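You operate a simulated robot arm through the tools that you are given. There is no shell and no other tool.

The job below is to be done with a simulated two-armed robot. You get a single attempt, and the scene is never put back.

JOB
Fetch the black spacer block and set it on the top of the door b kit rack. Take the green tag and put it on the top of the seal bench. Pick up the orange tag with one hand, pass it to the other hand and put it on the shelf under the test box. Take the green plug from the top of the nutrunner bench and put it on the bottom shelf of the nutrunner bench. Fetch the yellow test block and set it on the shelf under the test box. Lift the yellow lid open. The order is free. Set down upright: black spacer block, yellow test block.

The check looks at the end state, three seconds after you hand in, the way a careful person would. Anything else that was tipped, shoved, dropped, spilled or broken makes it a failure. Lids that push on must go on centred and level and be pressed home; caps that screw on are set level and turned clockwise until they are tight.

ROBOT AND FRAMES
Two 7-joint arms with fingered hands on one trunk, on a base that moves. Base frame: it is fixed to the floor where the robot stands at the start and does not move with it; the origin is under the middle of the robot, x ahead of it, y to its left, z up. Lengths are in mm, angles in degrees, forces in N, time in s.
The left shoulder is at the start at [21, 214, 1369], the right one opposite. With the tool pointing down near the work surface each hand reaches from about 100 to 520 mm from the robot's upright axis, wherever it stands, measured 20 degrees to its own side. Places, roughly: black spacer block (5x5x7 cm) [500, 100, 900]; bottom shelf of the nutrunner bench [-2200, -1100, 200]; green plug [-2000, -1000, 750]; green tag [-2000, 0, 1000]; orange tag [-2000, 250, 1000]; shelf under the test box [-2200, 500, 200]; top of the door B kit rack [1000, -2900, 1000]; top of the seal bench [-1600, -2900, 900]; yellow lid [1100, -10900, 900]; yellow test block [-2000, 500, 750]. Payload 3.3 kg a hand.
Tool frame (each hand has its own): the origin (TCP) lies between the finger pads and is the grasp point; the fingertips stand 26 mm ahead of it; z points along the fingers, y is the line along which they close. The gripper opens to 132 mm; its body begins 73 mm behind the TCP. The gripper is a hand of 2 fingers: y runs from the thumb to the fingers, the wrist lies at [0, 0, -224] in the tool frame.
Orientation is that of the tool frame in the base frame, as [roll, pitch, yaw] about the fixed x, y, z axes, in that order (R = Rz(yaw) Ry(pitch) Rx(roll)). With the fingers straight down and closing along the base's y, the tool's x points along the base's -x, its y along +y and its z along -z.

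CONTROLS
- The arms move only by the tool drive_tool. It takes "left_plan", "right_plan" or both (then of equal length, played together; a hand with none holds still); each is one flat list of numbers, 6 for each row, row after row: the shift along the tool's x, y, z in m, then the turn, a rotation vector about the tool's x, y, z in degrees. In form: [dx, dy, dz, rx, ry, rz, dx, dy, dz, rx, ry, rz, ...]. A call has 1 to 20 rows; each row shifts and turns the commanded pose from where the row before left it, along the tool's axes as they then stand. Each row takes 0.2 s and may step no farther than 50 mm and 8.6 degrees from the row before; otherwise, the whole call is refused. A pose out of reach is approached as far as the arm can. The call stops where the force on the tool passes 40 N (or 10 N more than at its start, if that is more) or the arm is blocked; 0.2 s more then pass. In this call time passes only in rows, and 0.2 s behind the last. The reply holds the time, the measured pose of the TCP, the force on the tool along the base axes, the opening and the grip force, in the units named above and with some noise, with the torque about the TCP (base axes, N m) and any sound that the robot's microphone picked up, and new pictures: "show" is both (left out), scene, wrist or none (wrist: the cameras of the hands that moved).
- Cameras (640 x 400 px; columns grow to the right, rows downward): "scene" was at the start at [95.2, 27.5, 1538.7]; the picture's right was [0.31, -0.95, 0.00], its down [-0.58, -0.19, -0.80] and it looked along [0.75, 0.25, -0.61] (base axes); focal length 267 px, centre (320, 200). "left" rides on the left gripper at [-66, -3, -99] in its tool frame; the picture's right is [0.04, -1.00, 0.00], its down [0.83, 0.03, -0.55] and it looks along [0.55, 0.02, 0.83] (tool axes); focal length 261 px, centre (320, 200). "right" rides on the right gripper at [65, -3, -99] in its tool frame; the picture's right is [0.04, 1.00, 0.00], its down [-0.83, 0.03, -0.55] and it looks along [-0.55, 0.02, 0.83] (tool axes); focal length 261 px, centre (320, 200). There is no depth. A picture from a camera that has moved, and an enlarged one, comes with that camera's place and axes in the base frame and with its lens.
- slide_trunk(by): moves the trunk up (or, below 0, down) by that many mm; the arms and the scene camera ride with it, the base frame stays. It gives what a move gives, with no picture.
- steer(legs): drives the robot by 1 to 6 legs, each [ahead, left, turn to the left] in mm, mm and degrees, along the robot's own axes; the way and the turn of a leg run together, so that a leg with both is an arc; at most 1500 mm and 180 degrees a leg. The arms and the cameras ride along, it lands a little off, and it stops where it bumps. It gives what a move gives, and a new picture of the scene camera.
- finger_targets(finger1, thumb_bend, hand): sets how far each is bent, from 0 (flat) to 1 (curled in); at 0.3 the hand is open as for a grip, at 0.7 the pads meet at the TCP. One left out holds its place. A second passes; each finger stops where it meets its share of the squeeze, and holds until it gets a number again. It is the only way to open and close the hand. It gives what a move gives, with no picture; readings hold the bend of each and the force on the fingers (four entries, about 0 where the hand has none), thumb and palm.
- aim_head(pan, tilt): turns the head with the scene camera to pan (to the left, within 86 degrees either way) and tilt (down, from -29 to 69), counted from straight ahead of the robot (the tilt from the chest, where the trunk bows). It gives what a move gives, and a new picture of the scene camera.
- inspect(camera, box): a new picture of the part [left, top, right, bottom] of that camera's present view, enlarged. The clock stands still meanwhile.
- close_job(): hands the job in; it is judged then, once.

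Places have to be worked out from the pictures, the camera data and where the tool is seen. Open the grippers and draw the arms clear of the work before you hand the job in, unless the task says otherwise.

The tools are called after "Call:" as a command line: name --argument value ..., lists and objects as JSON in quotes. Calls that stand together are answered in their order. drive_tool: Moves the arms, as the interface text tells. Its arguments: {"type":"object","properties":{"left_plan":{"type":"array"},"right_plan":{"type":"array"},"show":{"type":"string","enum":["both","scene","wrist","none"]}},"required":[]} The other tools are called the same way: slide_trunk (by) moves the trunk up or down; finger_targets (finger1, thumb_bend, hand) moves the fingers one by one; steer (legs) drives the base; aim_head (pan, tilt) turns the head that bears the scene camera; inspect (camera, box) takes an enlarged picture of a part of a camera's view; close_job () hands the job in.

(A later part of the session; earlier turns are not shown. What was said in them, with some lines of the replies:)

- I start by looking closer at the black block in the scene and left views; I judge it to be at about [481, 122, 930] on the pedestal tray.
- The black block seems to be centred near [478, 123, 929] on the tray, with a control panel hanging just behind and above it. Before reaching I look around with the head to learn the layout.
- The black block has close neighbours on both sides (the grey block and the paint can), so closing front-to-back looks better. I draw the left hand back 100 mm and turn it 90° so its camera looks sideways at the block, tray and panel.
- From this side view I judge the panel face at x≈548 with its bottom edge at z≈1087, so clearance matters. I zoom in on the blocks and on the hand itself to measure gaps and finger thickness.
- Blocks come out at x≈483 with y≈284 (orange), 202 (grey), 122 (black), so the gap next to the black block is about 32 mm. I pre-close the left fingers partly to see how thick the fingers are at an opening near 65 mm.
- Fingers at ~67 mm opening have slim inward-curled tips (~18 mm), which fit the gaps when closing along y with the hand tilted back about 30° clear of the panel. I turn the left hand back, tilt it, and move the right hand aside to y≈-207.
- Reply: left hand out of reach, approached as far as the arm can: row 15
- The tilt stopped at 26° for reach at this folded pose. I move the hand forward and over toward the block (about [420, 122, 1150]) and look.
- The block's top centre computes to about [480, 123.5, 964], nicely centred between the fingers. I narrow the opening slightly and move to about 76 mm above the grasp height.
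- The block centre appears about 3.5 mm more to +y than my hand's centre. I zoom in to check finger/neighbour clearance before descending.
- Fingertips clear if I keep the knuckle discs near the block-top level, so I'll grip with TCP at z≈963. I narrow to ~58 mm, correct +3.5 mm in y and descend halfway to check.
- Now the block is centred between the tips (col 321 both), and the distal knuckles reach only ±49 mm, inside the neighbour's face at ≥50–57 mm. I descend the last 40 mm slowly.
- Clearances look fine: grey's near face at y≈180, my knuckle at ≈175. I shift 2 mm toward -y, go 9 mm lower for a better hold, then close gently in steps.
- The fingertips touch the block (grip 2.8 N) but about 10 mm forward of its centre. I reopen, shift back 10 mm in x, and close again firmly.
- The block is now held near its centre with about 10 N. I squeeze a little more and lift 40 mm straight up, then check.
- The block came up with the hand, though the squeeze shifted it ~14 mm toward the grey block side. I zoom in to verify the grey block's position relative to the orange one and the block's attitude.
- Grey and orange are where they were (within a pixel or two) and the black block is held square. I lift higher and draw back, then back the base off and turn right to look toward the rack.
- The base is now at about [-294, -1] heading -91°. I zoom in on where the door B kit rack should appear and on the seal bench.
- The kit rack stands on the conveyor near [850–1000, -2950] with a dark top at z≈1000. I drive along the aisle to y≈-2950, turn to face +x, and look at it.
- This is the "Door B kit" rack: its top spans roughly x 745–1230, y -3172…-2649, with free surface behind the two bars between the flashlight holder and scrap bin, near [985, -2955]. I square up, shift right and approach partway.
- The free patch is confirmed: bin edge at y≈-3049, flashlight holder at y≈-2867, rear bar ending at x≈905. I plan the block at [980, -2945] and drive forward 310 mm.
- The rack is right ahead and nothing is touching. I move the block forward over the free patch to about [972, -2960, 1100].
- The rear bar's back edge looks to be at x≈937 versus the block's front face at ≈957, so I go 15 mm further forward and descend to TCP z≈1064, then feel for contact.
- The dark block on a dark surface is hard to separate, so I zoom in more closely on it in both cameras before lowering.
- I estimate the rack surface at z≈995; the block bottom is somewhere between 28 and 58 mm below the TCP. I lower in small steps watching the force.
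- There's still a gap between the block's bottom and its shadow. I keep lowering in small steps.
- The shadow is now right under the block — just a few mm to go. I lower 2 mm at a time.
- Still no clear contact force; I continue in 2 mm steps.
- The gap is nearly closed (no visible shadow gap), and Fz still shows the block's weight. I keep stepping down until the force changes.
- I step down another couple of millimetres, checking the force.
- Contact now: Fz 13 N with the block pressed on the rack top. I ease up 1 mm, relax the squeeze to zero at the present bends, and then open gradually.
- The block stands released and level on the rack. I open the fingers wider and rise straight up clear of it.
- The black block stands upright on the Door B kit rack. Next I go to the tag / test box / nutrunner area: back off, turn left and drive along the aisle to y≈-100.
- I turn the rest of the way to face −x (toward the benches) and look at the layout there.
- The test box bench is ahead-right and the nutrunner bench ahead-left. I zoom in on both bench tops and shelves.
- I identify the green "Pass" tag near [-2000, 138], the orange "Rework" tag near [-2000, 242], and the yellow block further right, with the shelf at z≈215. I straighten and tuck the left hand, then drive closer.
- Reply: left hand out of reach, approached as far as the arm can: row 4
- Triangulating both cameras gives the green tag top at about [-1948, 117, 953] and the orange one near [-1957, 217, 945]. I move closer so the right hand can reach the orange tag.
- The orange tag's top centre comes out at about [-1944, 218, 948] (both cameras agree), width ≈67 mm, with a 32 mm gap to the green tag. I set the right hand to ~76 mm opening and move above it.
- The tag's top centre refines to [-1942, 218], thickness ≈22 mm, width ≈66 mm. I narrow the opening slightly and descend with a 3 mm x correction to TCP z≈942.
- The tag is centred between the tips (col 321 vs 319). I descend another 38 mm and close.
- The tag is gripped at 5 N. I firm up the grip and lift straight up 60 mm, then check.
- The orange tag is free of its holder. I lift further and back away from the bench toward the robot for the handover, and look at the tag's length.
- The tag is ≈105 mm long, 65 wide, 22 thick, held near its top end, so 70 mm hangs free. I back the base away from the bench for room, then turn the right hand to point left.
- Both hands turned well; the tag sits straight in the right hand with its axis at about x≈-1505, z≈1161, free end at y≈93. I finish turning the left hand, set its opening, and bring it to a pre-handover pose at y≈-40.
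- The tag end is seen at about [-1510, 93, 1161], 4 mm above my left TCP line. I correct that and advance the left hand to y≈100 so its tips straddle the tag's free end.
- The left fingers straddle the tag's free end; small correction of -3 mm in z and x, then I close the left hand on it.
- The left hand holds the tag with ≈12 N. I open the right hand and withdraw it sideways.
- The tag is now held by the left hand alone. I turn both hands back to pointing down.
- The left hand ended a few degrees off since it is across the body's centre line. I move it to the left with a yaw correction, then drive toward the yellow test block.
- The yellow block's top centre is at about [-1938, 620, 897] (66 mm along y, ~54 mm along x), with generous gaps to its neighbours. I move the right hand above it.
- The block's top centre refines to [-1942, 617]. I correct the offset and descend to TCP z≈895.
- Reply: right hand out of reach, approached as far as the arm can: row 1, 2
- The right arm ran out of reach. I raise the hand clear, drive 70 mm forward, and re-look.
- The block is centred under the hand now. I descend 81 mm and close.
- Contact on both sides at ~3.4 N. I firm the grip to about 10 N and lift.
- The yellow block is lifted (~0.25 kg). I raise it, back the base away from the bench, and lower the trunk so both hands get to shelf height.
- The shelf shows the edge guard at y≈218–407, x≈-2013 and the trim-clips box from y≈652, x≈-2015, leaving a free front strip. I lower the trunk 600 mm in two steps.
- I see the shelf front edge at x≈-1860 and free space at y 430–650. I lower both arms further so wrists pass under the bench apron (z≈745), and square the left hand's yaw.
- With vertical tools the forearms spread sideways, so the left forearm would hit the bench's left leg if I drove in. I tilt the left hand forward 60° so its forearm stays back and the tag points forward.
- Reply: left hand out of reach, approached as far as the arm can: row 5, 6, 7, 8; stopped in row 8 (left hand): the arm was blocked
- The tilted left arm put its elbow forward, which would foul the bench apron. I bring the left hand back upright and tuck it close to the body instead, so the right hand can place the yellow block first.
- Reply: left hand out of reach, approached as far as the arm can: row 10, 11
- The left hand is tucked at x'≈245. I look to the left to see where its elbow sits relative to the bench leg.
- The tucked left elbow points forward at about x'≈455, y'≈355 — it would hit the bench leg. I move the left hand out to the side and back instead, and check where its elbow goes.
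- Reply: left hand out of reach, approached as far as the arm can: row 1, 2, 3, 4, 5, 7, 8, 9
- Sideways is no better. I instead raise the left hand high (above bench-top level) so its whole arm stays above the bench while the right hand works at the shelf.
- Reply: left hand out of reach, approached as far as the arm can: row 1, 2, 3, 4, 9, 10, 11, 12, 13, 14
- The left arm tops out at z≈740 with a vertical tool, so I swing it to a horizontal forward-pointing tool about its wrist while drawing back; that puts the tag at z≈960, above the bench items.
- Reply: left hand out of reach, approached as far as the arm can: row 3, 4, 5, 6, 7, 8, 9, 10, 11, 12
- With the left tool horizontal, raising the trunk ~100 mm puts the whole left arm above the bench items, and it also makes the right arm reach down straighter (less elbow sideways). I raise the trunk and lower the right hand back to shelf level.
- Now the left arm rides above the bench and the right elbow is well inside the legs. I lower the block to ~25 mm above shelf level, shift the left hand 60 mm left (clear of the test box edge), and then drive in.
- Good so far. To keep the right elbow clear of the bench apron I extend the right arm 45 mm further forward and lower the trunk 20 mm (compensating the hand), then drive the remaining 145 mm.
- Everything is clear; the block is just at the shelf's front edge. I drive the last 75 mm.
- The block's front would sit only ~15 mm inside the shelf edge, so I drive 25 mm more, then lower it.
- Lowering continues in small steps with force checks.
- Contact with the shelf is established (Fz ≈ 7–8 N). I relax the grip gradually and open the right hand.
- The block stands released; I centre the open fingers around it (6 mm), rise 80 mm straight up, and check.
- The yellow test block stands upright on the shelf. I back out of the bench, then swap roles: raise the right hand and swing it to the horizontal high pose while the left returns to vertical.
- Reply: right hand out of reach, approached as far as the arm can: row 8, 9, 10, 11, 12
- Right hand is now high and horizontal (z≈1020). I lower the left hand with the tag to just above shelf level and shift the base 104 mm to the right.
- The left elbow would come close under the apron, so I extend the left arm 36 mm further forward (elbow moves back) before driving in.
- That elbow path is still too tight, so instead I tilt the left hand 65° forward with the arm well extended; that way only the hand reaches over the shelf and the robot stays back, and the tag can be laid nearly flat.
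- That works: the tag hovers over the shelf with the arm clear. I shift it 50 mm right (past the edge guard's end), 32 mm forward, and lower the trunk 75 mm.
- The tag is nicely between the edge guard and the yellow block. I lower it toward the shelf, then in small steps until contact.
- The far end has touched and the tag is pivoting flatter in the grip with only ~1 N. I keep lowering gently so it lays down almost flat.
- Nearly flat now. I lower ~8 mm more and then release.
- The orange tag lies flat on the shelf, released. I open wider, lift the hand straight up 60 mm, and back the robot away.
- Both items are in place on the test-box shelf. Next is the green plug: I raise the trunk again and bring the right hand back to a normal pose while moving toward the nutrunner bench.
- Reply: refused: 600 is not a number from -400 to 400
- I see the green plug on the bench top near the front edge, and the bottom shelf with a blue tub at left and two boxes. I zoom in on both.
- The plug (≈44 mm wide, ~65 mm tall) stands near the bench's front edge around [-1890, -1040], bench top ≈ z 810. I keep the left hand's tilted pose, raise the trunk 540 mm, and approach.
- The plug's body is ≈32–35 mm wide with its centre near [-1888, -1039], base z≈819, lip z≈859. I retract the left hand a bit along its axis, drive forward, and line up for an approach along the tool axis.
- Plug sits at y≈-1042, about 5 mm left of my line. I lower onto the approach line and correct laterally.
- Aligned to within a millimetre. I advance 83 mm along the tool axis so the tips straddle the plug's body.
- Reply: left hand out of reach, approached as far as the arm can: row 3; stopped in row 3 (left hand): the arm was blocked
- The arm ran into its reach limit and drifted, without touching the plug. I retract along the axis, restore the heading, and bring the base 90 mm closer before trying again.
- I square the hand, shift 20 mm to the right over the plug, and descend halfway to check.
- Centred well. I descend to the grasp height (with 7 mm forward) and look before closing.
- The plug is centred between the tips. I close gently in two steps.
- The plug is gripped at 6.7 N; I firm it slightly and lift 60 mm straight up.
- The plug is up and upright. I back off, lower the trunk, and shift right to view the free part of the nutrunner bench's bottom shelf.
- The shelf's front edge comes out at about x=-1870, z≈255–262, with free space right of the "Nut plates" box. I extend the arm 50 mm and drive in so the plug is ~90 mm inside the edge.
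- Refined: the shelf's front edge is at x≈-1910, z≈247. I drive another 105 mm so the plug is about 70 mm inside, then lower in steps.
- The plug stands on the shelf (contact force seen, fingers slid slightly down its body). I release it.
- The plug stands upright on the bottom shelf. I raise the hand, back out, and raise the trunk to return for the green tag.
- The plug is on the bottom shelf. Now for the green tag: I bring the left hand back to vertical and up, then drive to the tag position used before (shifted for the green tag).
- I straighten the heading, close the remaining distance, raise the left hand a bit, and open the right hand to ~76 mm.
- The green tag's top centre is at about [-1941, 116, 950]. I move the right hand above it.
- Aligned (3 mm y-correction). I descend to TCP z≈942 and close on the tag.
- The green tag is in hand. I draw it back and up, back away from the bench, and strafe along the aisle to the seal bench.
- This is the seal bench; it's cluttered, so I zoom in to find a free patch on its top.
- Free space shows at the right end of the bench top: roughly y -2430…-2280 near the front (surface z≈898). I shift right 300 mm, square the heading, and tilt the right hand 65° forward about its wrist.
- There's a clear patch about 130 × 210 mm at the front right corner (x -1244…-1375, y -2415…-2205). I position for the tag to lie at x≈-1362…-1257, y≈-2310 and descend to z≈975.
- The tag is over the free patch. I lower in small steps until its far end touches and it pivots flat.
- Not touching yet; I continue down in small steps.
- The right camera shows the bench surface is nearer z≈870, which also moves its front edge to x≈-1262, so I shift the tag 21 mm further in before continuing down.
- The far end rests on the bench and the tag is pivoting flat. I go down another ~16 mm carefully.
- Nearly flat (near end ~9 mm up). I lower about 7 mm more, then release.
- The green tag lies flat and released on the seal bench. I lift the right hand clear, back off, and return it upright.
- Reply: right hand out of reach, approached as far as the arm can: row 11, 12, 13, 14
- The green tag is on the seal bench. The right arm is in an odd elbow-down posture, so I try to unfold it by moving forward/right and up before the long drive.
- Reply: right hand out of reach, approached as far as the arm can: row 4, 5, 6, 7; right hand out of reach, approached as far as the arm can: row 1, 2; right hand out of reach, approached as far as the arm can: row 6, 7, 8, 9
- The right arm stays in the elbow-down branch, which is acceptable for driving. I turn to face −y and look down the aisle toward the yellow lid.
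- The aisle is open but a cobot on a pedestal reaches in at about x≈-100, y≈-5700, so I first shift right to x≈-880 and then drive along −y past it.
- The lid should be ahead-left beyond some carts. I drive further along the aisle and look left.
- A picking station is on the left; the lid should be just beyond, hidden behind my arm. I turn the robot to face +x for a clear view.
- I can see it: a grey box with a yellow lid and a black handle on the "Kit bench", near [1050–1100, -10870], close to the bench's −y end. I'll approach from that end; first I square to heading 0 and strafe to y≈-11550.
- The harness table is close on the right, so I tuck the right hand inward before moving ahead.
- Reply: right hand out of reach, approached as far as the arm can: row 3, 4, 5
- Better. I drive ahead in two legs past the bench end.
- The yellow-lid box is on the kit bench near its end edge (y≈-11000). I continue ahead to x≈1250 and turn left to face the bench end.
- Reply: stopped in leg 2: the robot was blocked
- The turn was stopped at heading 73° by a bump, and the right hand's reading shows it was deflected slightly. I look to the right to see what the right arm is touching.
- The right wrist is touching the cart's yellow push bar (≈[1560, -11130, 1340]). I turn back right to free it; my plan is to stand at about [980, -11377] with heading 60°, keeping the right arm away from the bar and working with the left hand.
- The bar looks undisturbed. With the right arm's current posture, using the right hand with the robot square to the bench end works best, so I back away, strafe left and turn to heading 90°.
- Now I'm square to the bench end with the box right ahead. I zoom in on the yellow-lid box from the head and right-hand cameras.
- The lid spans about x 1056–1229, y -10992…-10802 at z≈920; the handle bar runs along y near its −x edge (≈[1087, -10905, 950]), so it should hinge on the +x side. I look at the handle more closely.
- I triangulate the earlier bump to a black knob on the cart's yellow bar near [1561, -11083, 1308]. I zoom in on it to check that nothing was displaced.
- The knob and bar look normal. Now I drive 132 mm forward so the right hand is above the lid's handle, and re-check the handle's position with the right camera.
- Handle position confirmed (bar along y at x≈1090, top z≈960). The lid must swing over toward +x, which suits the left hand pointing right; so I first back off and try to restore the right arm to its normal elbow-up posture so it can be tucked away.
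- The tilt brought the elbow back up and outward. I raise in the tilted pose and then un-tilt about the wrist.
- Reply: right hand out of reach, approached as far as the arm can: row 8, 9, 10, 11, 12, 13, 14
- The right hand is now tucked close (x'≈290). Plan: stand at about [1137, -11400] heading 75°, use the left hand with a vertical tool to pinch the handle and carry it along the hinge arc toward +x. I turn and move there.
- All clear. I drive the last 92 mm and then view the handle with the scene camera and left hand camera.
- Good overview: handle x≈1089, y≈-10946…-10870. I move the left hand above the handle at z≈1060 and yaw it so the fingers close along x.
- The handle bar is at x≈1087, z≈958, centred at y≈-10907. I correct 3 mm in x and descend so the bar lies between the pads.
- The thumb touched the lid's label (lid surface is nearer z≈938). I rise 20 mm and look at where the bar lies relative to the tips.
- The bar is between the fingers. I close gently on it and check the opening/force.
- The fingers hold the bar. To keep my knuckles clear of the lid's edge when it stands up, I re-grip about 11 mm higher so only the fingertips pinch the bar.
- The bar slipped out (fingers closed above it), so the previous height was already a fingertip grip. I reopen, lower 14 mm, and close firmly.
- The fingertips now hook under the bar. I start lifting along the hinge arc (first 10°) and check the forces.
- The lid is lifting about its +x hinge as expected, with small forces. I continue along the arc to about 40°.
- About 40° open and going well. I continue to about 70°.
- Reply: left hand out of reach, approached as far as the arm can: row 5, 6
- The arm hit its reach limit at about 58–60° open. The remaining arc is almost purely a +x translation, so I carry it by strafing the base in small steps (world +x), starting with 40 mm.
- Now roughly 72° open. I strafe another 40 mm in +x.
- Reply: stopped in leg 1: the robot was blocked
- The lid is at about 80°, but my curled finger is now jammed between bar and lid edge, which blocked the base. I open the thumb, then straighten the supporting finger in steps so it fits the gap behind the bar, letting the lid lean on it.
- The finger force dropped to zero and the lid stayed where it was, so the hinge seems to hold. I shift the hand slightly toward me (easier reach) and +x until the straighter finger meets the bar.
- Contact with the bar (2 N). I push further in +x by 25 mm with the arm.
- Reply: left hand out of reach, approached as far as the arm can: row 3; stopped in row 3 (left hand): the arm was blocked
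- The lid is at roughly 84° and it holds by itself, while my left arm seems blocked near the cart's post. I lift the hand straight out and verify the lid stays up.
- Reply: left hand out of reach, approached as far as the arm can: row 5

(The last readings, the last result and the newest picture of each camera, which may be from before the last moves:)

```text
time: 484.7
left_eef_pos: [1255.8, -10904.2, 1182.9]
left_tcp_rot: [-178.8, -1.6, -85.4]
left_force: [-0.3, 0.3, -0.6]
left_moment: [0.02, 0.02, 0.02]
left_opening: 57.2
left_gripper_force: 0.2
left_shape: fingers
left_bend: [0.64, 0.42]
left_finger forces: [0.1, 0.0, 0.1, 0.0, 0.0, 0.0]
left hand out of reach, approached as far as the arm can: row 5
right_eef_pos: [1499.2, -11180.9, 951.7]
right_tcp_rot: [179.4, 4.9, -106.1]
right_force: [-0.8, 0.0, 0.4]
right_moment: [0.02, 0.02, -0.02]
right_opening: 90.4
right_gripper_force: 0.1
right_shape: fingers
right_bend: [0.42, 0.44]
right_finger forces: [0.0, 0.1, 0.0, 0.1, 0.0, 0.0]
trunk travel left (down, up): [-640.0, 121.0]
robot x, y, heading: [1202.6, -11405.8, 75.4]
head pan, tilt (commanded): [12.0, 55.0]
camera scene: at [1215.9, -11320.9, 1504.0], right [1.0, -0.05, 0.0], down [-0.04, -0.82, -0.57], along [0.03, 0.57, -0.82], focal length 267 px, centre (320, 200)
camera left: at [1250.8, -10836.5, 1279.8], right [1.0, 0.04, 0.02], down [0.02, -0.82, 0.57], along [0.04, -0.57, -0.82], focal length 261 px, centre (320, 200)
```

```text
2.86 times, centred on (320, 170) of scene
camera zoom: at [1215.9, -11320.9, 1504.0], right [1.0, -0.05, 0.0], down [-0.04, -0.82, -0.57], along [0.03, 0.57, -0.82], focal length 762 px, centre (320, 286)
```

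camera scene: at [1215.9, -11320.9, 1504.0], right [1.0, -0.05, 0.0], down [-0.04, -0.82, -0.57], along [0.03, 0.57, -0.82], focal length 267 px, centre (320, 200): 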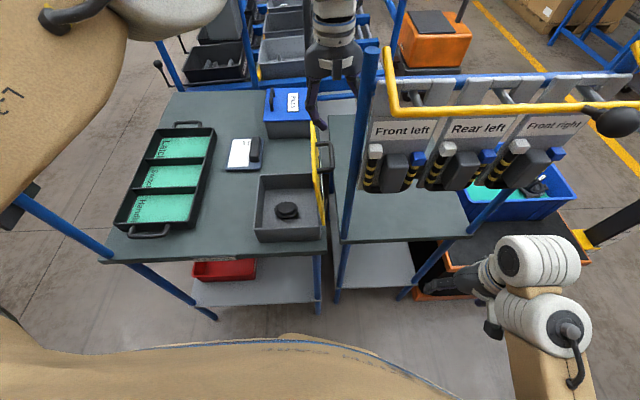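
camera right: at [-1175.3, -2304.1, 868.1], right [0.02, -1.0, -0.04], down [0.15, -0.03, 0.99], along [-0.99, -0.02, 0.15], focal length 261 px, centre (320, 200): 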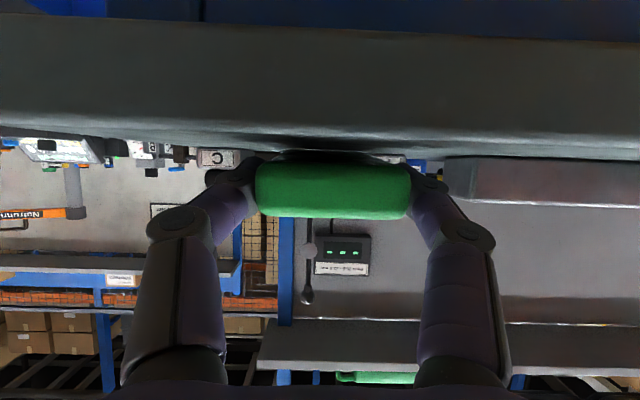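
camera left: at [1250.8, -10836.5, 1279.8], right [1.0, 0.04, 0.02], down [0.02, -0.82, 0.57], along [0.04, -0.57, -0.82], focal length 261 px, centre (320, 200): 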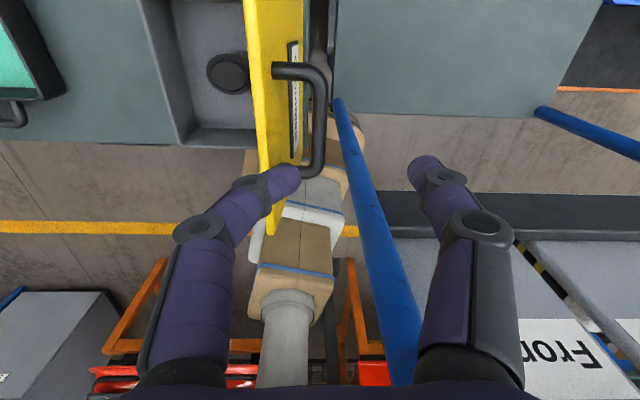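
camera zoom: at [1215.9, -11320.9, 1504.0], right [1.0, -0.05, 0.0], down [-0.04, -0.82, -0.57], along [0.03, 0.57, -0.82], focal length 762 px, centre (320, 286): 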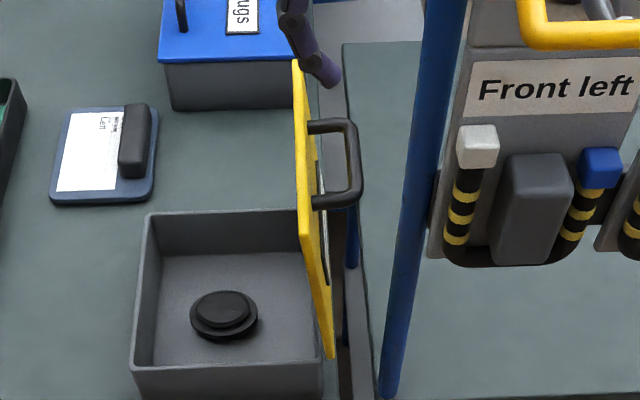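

The lid stays open on its own at about 81°. To make it clearly open past vertical I'll push it gently from its underside: I move the left hand over to the −x side, close the fingers, and come down beside it.

Call:
drive_tool --left_plan '[0.0021, 0.037, -0.003, 0, 0, 0, 0.0021, 0.037, 0, 0, 0, 0, 0.0021, 0.037, 0, 0, 0, 0]' --show "none"

Call:
finger_targets --hand "left" --finger1 0.72 --thumb_bend 0.72

Call:
inspect --camera "left" --box '[0, 0, 640, 400]'

Call:
inspect --camera "scene" --box '[220, 80, 420, 240]'

```text
time: 485.5
left_eef_pos: [1154.6, -10924.4, 1191.6]
left_tcp_rot: [-178.8, -0.5, -86.8]
left_force: [-0.9, 0.9, 0.2]
left_moment: [0.03, -0.05, 0.0]
left_opening: 57.1
left_gripper_force: 0.1
left_shape: fingers
left_bend: [0.64, 0.42]
left_finger forces: [0.0, 0.0, 0.0, 0.0, 0.0, 0.0]
right_eef_pos: [1498.7, -11181.9, 953.7]
right_tcp_rot: [179.7, 4.8, -106.1]
right_force: [-0.1, 0.2, -0.3]
right_moment: [0.01, 0.0, 0.03]
right_opening: 90.3
right_gripper_force: 0.0
right_shape: fingers
right_bend: [0.42, 0.44]
right_finger forces: [0.1, 0.1, 0.0, 0.0, 0.0, 0.0]
trunk travel left (down, up): [-640.0, 121.0]
robot x, y, heading: [1204.7, -11407.9, 75.6]
head pan, tilt (commanded): [12.0, 55.0]
```

```text
time: 486.5
left_eef_pos: [1154.8, -10922.2, 1191.5]
left_tcp_rot: [-178.9, -0.6, -86.8]
left_force: [0.9, -0.3, 1.0]
left_moment: [-0.01, 0.02, -0.03]
left_opening: 0.0
left_gripper_force: 0.1
left_shape: fingers
left_bend: [0.72, 0.71]
left_finger forces: [0.0, 0.0, 0.0, 0.0, 0.0, 0.0]
right_eef_pos: [1499.0, -11179.5, 954.2]
right_tcp_rot: [179.6, 4.8, -106.1]
right_force: [0.1, 0.2, -0.7]
right_moment: [-0.02, -0.01, 0.01]
right_opening: 90.1
right_gripper_force: 0.1
right_shape: fingers
right_bend: [0.42, 0.44]
right_finger forces: [0.1, 0.0, 0.0, 0.0, 0.1, 0.0]
trunk travel left (down, up): [-640.0, 121.0]
robot x, y, heading: [1208.9, -11403.6, 75.4]
head pan, tilt (commanded): [12.0, 55.0]
```

```text
1.00 times, centred on (320, 200) of left (not enlarged: the box is as wide or as high as the picture)
camera zoom: at [1151.3, -10857.1, 1288.8], right [1.0, 0.02, 0.02], down [0.0, -0.83, 0.56], along [0.03, -0.56, -0.83], focal length 261 px, centre (320, 200)
```

zoom: 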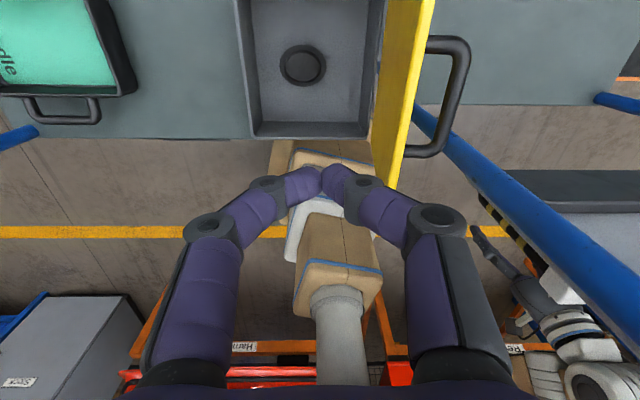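

```text
2.50 times, centred on (320, 160) of scene
camera zoom: at [1215.3, -11320.7, 1504.0], right [1.0, -0.04, 0.0], down [-0.04, -0.82, -0.57], along [0.03, 0.57, -0.82], focal length 667 px, centre (320, 300)
```

zoom: 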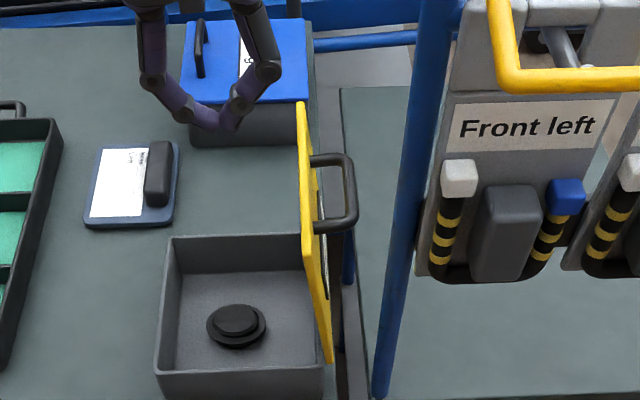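

The lid stands on its own. I lower the closed hand on the −x side of it to z≈1035.

Call:
drive_tool --left_plan '[0, 0.012, 0.03, 0, 0, 0, 0, 0, 0.042, 0, 0, 0, 0, 0, 0.042, 0, 0, 0, 0, 0, 0.042, 0, 0, 0]' --show "both"

Call:
inspect --camera "scene" --box '[220, 100, 420, 240]'

```text
time: 487.5
left_eef_pos: [1143.1, -10925.9, 1033.0]
left_tcp_rot: [-178.9, -0.6, -86.8]
left_force: [-0.6, -0.4, -0.2]
left_moment: [0.0, 0.0, -0.01]
left_opening: 0.2
left_gripper_force: 0.1
left_shape: fingers
left_bend: [0.72, 0.71]
left_finger forces: [0.0, 0.0, 0.0, 0.0, 0.0, 0.0]
right_eef_pos: [1500.0, -11179.6, 954.0]
right_tcp_rot: [179.5, 4.8, -106.1]
right_force: [0.1, -0.1, -0.1]
right_moment: [-0.02, 0.01, 0.02]
right_opening: 90.3
right_gripper_force: 0.0
right_shape: fingers
right_bend: [0.42, 0.44]
right_finger forces: [0.0, 0.0, 0.0, 0.0, 0.0, 0.1]
trunk travel left (down, up): [-640.0, 121.0]
robot x, y, heading: [1208.6, -11403.1, 75.4]
head pan, tilt (commanded): [12.0, 55.0]
camera scene: at [1215.4, -11320.1, 1503.9], right [1.0, -0.04, 0.0], down [-0.04, -0.82, -0.57], along [0.03, 0.57, -0.82], focal length 267 px, centre (320, 200)
camera left: at [1139.5, -10859.6, 1131.3], right [1.0, 0.02, 0.02], down [0.0, -0.83, 0.56], along [0.03, -0.56, -0.83], focal length 261 px, centre (320, 200)
```

scene: 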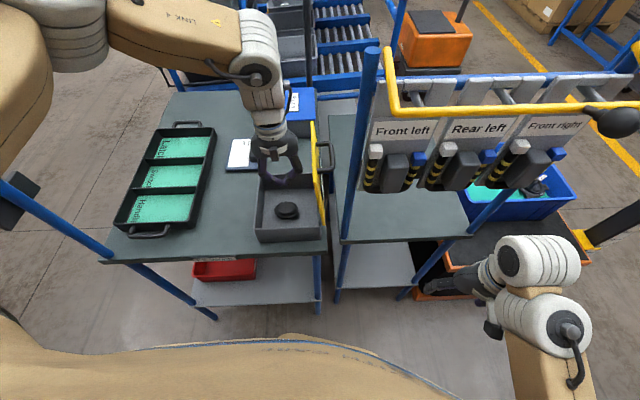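
left: 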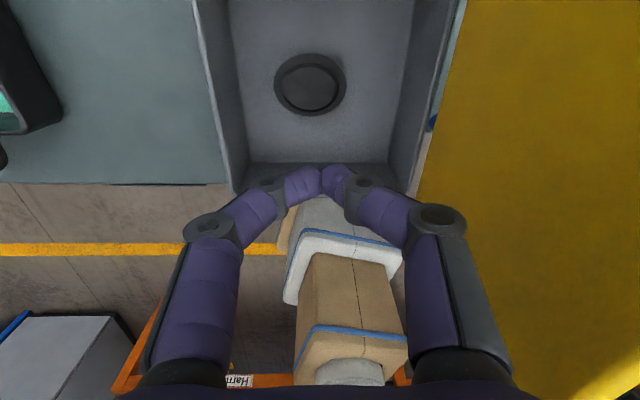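

```text
2.86 times, centred on (320, 170) of scene
camera zoom: at [1215.4, -11320.1, 1503.9], right [1.0, -0.04, 0.0], down [-0.04, -0.82, -0.57], along [0.03, 0.57, -0.82], focal length 762 px, centre (320, 286)
```

zoom: 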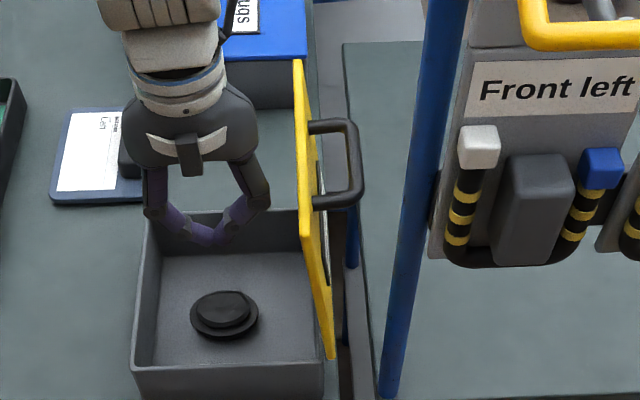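

I push gently in +x: first 30 mm to reach the lid.

Call:
drive_tool --left_plan '[0, -0.01, 0, 0, 0, 0, 0, -0.01, 0, 0, 0, 0, 0, -0.01, 0, 0, 0, 0]' --show "none"

Call:
drive_tool --left_plan '[0, -0.01, 0, 0, 0, 0, 0, -0.01, 0, 0, 0, 0]' --show "none"

Call:
inspect --camera "scene" --box '[220, 100, 420, 240]'

```text
time: 488.3
left_eef_pos: [1174.3, -10925.4, 1034.9]
left_tcp_rot: [-178.8, -0.6, -86.9]
left_force: [-1.2, 1.0, 0.4]
left_moment: [-0.02, -0.01, -0.05]
left_opening: 0.0
left_gripper_force: 0.3
left_shape: fingers
left_bend: [0.72, 0.71]
left_finger forces: [0.1, 0.1, 0.0, 0.0, 1.2, 0.1]
right_eef_pos: [1499.4, -11181.0, 952.8]
right_tcp_rot: [179.6, 4.8, -106.1]
right_force: [-0.6, -0.4, 0.3]
right_moment: [0.02, 0.02, -0.02]
right_opening: 90.2
right_gripper_force: 0.0
right_shape: fingers
right_bend: [0.42, 0.44]
right_finger forces: [0.0, 0.0, 0.0, 0.0, 0.0, 0.1]
trunk travel left (down, up): [-640.0, 121.0]
robot x, y, heading: [1205.3, -11404.7, 75.1]
head pan, tilt (commanded): [12.0, 55.0]
```

```text
time: 488.9
left_eef_pos: [1194.9, -10921.1, 1034.1]
left_tcp_rot: [-179.0, -0.6, -86.7]
left_force: [0.4, 0.0, -0.5]
left_moment: [-0.01, -0.06, 0.0]
left_opening: 0.0
left_gripper_force: 0.1
left_shape: fingers
left_bend: [0.72, 0.71]
left_finger forces: [0.1, 0.0, 0.0, 0.0, 0.3, 0.1]
right_eef_pos: [1499.6, -11180.7, 954.4]
right_tcp_rot: [179.6, 4.8, -106.1]
right_force: [0.7, -0.4, 0.0]
right_moment: [0.01, -0.02, 0.0]
right_opening: 90.3
right_gripper_force: 0.0
right_shape: fingers
right_bend: [0.42, 0.44]
right_finger forces: [0.0, 0.1, 0.0, 0.1, 0.0, 0.0]
trunk travel left (down, up): [-640.0, 121.0]
robot x, y, heading: [1206.0, -11401.6, 75.3]
head pan, tilt (commanded): [12.0, 55.0]
```

```text
2.86 times, centred on (320, 170) of scene
camera zoom: at [1215.3, -11320.8, 1504.0], right [1.0, -0.04, 0.0], down [-0.04, -0.82, -0.57], along [0.03, 0.57, -0.82], focal length 762 px, centre (320, 286)
```

zoom: 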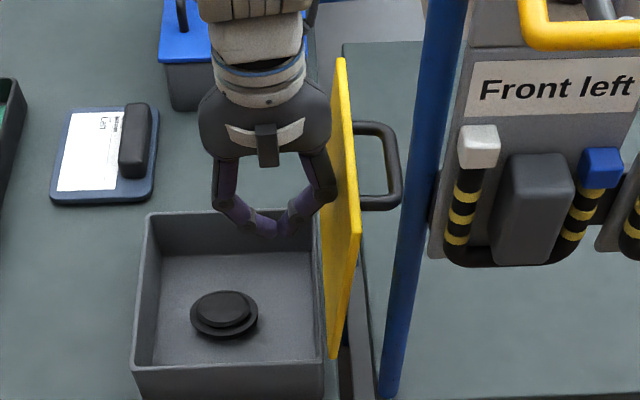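

The lid is now past vertical (~95°). I nudge it 15 mm more, then withdraw and watch that it stays open.

Call:
drive_tool --left_plan '[0, -0.008, 0, 0, 0, 0, 0, -0.008, 0, 0, 0, 0]' --show "none"

Call:
drive_tool --left_plan '[0, 0.015, 0, 0, 0, 0, 0, 0.03, 0, 0, 0, 0, 0, 0.02, -0.03, 0, 0, 0, 0, 0, -0.045, 0, 0, 0, 0, 0, -0.045, 0, 0, 0, 0, 0, -0.045, 0, 0, 0]' --show "both"

Call:
inspect --camera "scene" --box '[220, 100, 420, 240]'

```text
time: 489.5
left_eef_pos: [1204.8, -10920.5, 1033.9]
left_tcp_rot: [-179.1, -0.5, -86.3]
left_force: [-30.3, -5.3, 8.1]
left_moment: [0.16, -1.21, -0.16]
left_opening: 0.0
left_gripper_force: 15.5
left_shape: fingers
left_bend: [0.71, 0.7]
left_finger forces: [0.0, 0.0, 0.1, 0.1, 31.4, 0.0]
right_eef_pos: [1496.4, -11182.5, 954.2]
right_tcp_rot: [179.8, 5.0, -106.0]
right_force: [0.8, 0.3, 0.0]
right_moment: [-0.03, 0.01, 0.02]
right_opening: 90.0
right_gripper_force: 0.1
right_shape: fingers
right_bend: [0.42, 0.44]
right_finger forces: [0.0, 0.0, 0.0, 0.1, 0.0, 0.0]
trunk travel left (down, up): [-640.0, 121.0]
robot x, y, heading: [1207.6, -11403.8, 75.7]
head pan, tilt (commanded): [12.0, 55.0]
```

```text
time: 490.9
left_eef_pos: [1145.8, -10925.4, 1200.2]
left_tcp_rot: [-178.9, -0.7, -86.9]
left_force: [-0.4, 0.2, 0.3]
left_moment: [-0.02, -0.03, 0.0]
left_opening: 0.1
left_gripper_force: 0.1
left_shape: fingers
left_bend: [0.71, 0.71]
left_finger forces: [0.1, 0.1, 0.0, 0.1, 0.1, 0.0]
right_eef_pos: [1499.5, -11182.3, 953.5]
right_tcp_rot: [179.5, 5.0, -106.2]
right_force: [-0.1, -0.5, 0.2]
right_moment: [0.0, -0.03, 0.0]
right_opening: 90.0
right_gripper_force: 0.0
right_shape: fingers
right_bend: [0.42, 0.44]
right_finger forces: [0.1, 0.1, 0.1, 0.0, 0.0, 0.1]
trunk travel left (down, up): [-640.0, 121.0]
robot x, y, heading: [1207.5, -11401.7, 75.4]
head pan, tilt (commanded): [12.0, 55.0]
camera scene: at [1215.9, -11321.8, 1504.1], right [1.0, -0.04, 0.0], down [-0.04, -0.82, -0.57], along [0.03, 0.57, -0.82], focal length 267 px, centre (320, 200)
camera left: at [1141.9, -10858.4, 1298.0], right [1.0, 0.02, 0.02], down [0.0, -0.83, 0.56], along [0.03, -0.56, -0.83], focal length 261 px, centre (320, 200)
```

scene: 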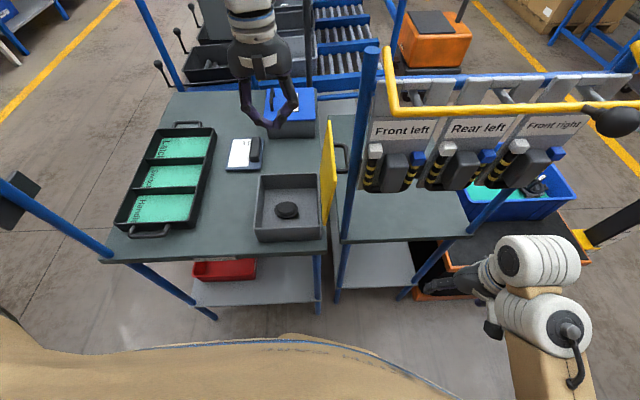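
left: 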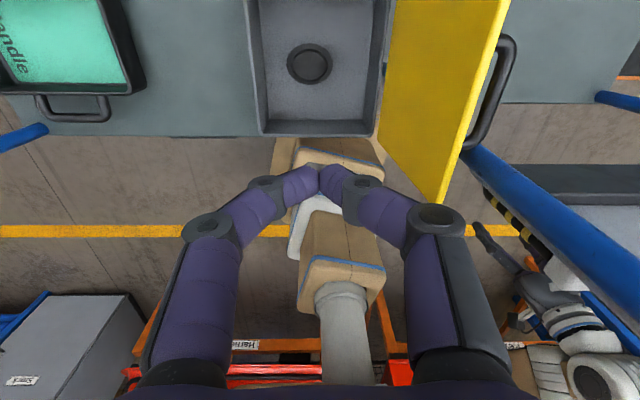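

```text
2.86 times, centred on (320, 170) of scene
camera zoom: at [1215.9, -11321.8, 1504.1], right [1.0, -0.04, 0.0], down [-0.04, -0.82, -0.57], along [0.03, 0.57, -0.82], focal length 762 px, centre (320, 286)
```

zoom: 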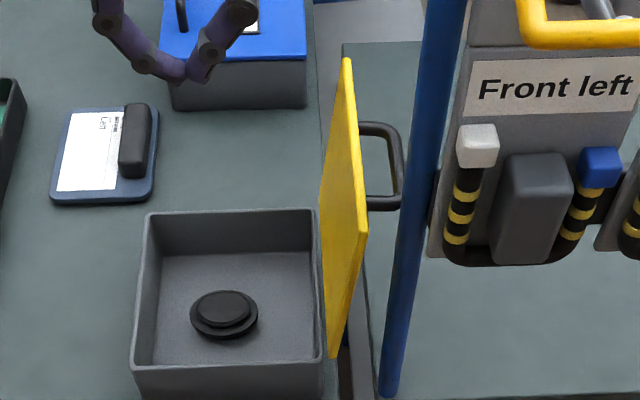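

The lid reached its open stop at about 100° and stays there. I open both hands and back the robot away from the bench.

Call:
drive_tool --left_plan '[0, 0.02, -0.02, 0, 0, 0, 0, 0.02, -0.02, 0, 0, 0]' --show "none"

Call:
finger_targets --hand "left" --finger1 0.3 --thumb_bend 0.3

Call:
finger_targets --hand "right" --finger1 0.3 --thumb_bend 0.3

Call:
steer --legs '[[-220, 0, 0]]'

Call:
inspect --camera "scene" --box '[240, 60, 440, 210]'

```text
time: 491.5
left_eef_pos: [1101.9, -10923.0, 1238.6]
left_tcp_rot: [-179.0, -0.6, -86.8]
left_force: [-0.9, 0.8, -0.9]
left_moment: [0.0, 0.04, -0.01]
left_opening: 0.0
left_gripper_force: 0.0
left_shape: fingers
left_bend: [0.71, 0.71]
left_finger forces: [0.1, 0.0, 0.0, 0.0, 0.0, 0.0]
right_eef_pos: [1498.9, -11180.4, 954.4]
right_tcp_rot: [179.6, 4.8, -106.2]
right_force: [-0.1, 0.5, -0.1]
right_moment: [0.01, -0.02, 0.0]
right_opening: 90.1
right_gripper_force: 0.1
right_shape: fingers
right_bend: [0.42, 0.44]
right_finger forces: [0.0, 0.0, 0.1, 0.0, 0.0, 0.0]
trunk travel left (down, up): [-640.0, 121.0]
robot x, y, heading: [1204.0, -11404.8, 75.6]
head pan, tilt (commanded): [12.0, 55.0]
```

```text
time: 492.5
left_eef_pos: [1103.5, -10925.0, 1237.2]
left_tcp_rot: [-178.9, -0.6, -86.8]
left_force: [0.0, -0.5, 0.4]
left_moment: [0.01, 0.01, 0.0]
left_opening: 133.1
left_gripper_force: 0.0
left_shape: fingers
left_bend: [0.3, 0.3]
left_finger forces: [0.0, 0.0, 0.0, 0.0, 0.0, 0.1]
right_eef_pos: [1499.7, -11180.5, 953.7]
right_tcp_rot: [179.7, 4.9, -106.1]
right_force: [0.4, 1.3, 0.3]
right_moment: [-0.01, 0.01, 0.02]
right_opening: 90.2
right_gripper_force: 0.1
right_shape: fingers
right_bend: [0.42, 0.44]
right_finger forces: [0.0, 0.0, 0.0, 0.0, 0.0, 0.0]
trunk travel left (down, up): [-640.0, 121.0]
robot x, y, heading: [1206.9, -11401.9, 75.4]
head pan, tilt (commanded): [12.0, 55.0]
```

```text
time: 493.5
left_eef_pos: [1104.2, -10922.2, 1237.1]
left_tcp_rot: [-179.0, -0.6, -86.8]
left_force: [0.4, 0.0, 0.0]
left_moment: [-0.01, 0.01, -0.01]
left_opening: 132.9
left_gripper_force: 0.1
left_shape: fingers
left_bend: [0.3, 0.3]
left_finger forces: [0.0, 0.1, 0.0, 0.1, 0.0, 0.0]
right_eef_pos: [1500.2, -11181.5, 954.1]
right_tcp_rot: [179.6, 4.9, -106.1]
right_force: [0.2, 0.9, -1.0]
right_moment: [0.01, 0.0, -0.02]
right_opening: 132.8
right_gripper_force: 0.0
right_shape: fingers
right_bend: [0.3, 0.3]
right_finger forces: [0.1, 0.1, 0.0, 0.0, 0.0, 0.0]
trunk travel left (down, up): [-640.0, 121.0]
robot x, y, heading: [1207.5, -11400.6, 75.5]
head pan, tilt (commanded): [12.0, 55.0]
```

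```text
time: 495.2
left_eef_pos: [1049.4, -11133.5, 1237.9]
left_tcp_rot: [-178.9, -0.5, -86.7]
left_force: [-0.4, -0.3, 1.1]
left_moment: [0.01, 0.0, 0.02]
left_opening: 132.7
left_gripper_force: 0.0
left_shape: fingers
left_bend: [0.3, 0.3]
left_finger forces: [0.0, 0.0, 0.1, 0.1, 0.0, 0.0]
right_eef_pos: [1444.1, -11391.6, 954.0]
right_tcp_rot: [179.6, 4.9, -106.1]
right_force: [0.4, -0.2, -0.3]
right_moment: [0.0, 0.02, 0.01]
right_opening: 133.2
right_gripper_force: 0.1
right_shape: fingers
right_bend: [0.3, 0.3]
right_finger forces: [0.0, 0.1, 0.1, 0.0, 0.1, 0.0]
trunk travel left (down, up): [-640.0, 121.0]
robot x, y, heading: [1152.5, -11615.7, 74.9]
head pan, tilt (commanded): [12.0, 55.0]
camera scene: at [1160.3, -11532.2, 1504.1], right [1.0, -0.04, 0.0], down [-0.04, -0.82, -0.57], along [0.03, 0.57, -0.82], focal length 267 px, centre (320, 200)
```

scene: 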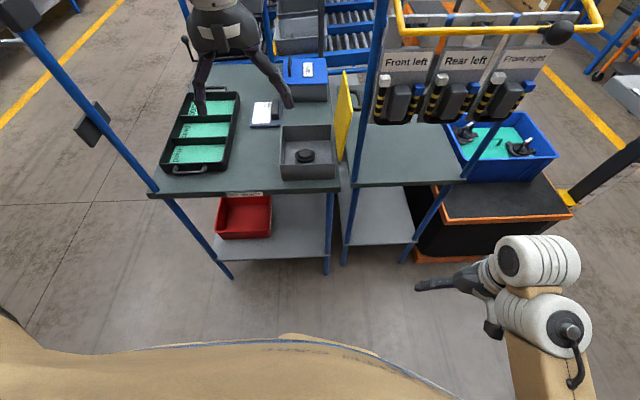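

```text
2.67 times, centred on (340, 135) of scene
camera zoom: at [1160.3, -11532.2, 1504.1], right [1.0, -0.04, 0.0], down [-0.04, -0.82, -0.57], along [0.03, 0.57, -0.82], focal length 712 px, centre (267, 373)
```

zoom: 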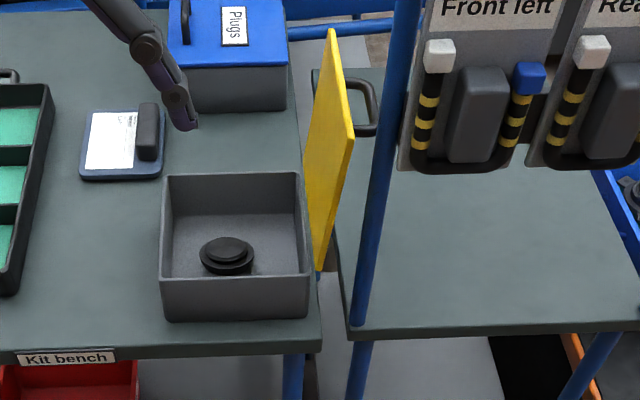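

All six items are done: the lid stands open on its own, both hands are open and clear of the work. I hand the job in.

Call:
close_job

```text
The job is handed in.
```

I finished all six parts of the job and handed it in. The result of the check isn't back yet.

| Item | Final state |
|---|---|
| Black spacer block | Upright on top of the door B kit rack |
| Orange tag | Picked with the right hand, passed to the left, lying flat on the shelf under the test box |
| Yellow test block | Upright on the shelf under the test box |
| Green plug | Upright on the bottom shelf of the nutrunner bench |
| Green tag | Lying flat at the front right corner of the seal bench top |
| Yellow lid | Open to its stop at about 100 degrees, standing on its own |

These contacts happened along the way and could matter to the check:

- **Cart near the kit bench:** while turning, my right wrist touched something on the cart's yellow push bar, most likely its black knob, and the robot stopped. The bar and knob looked normal afterwards, but I have no picture from before to compare.
- **Grey block beside the black one:** my finger came very close while lifting the black block. It looked unmoved to within about 2 mm.
- **Yellow-lid box:** when the lid reached its stop, the push peaked at about 30 N. The box did not visibly shift.
- **Lid opening:** the lid took two stages. I lifted it by the handle to about 80 degrees, where my finger jammed and the left arm ran out of room. I then pushed it open from underneath.

Both hands ended open and drawn back from the work.
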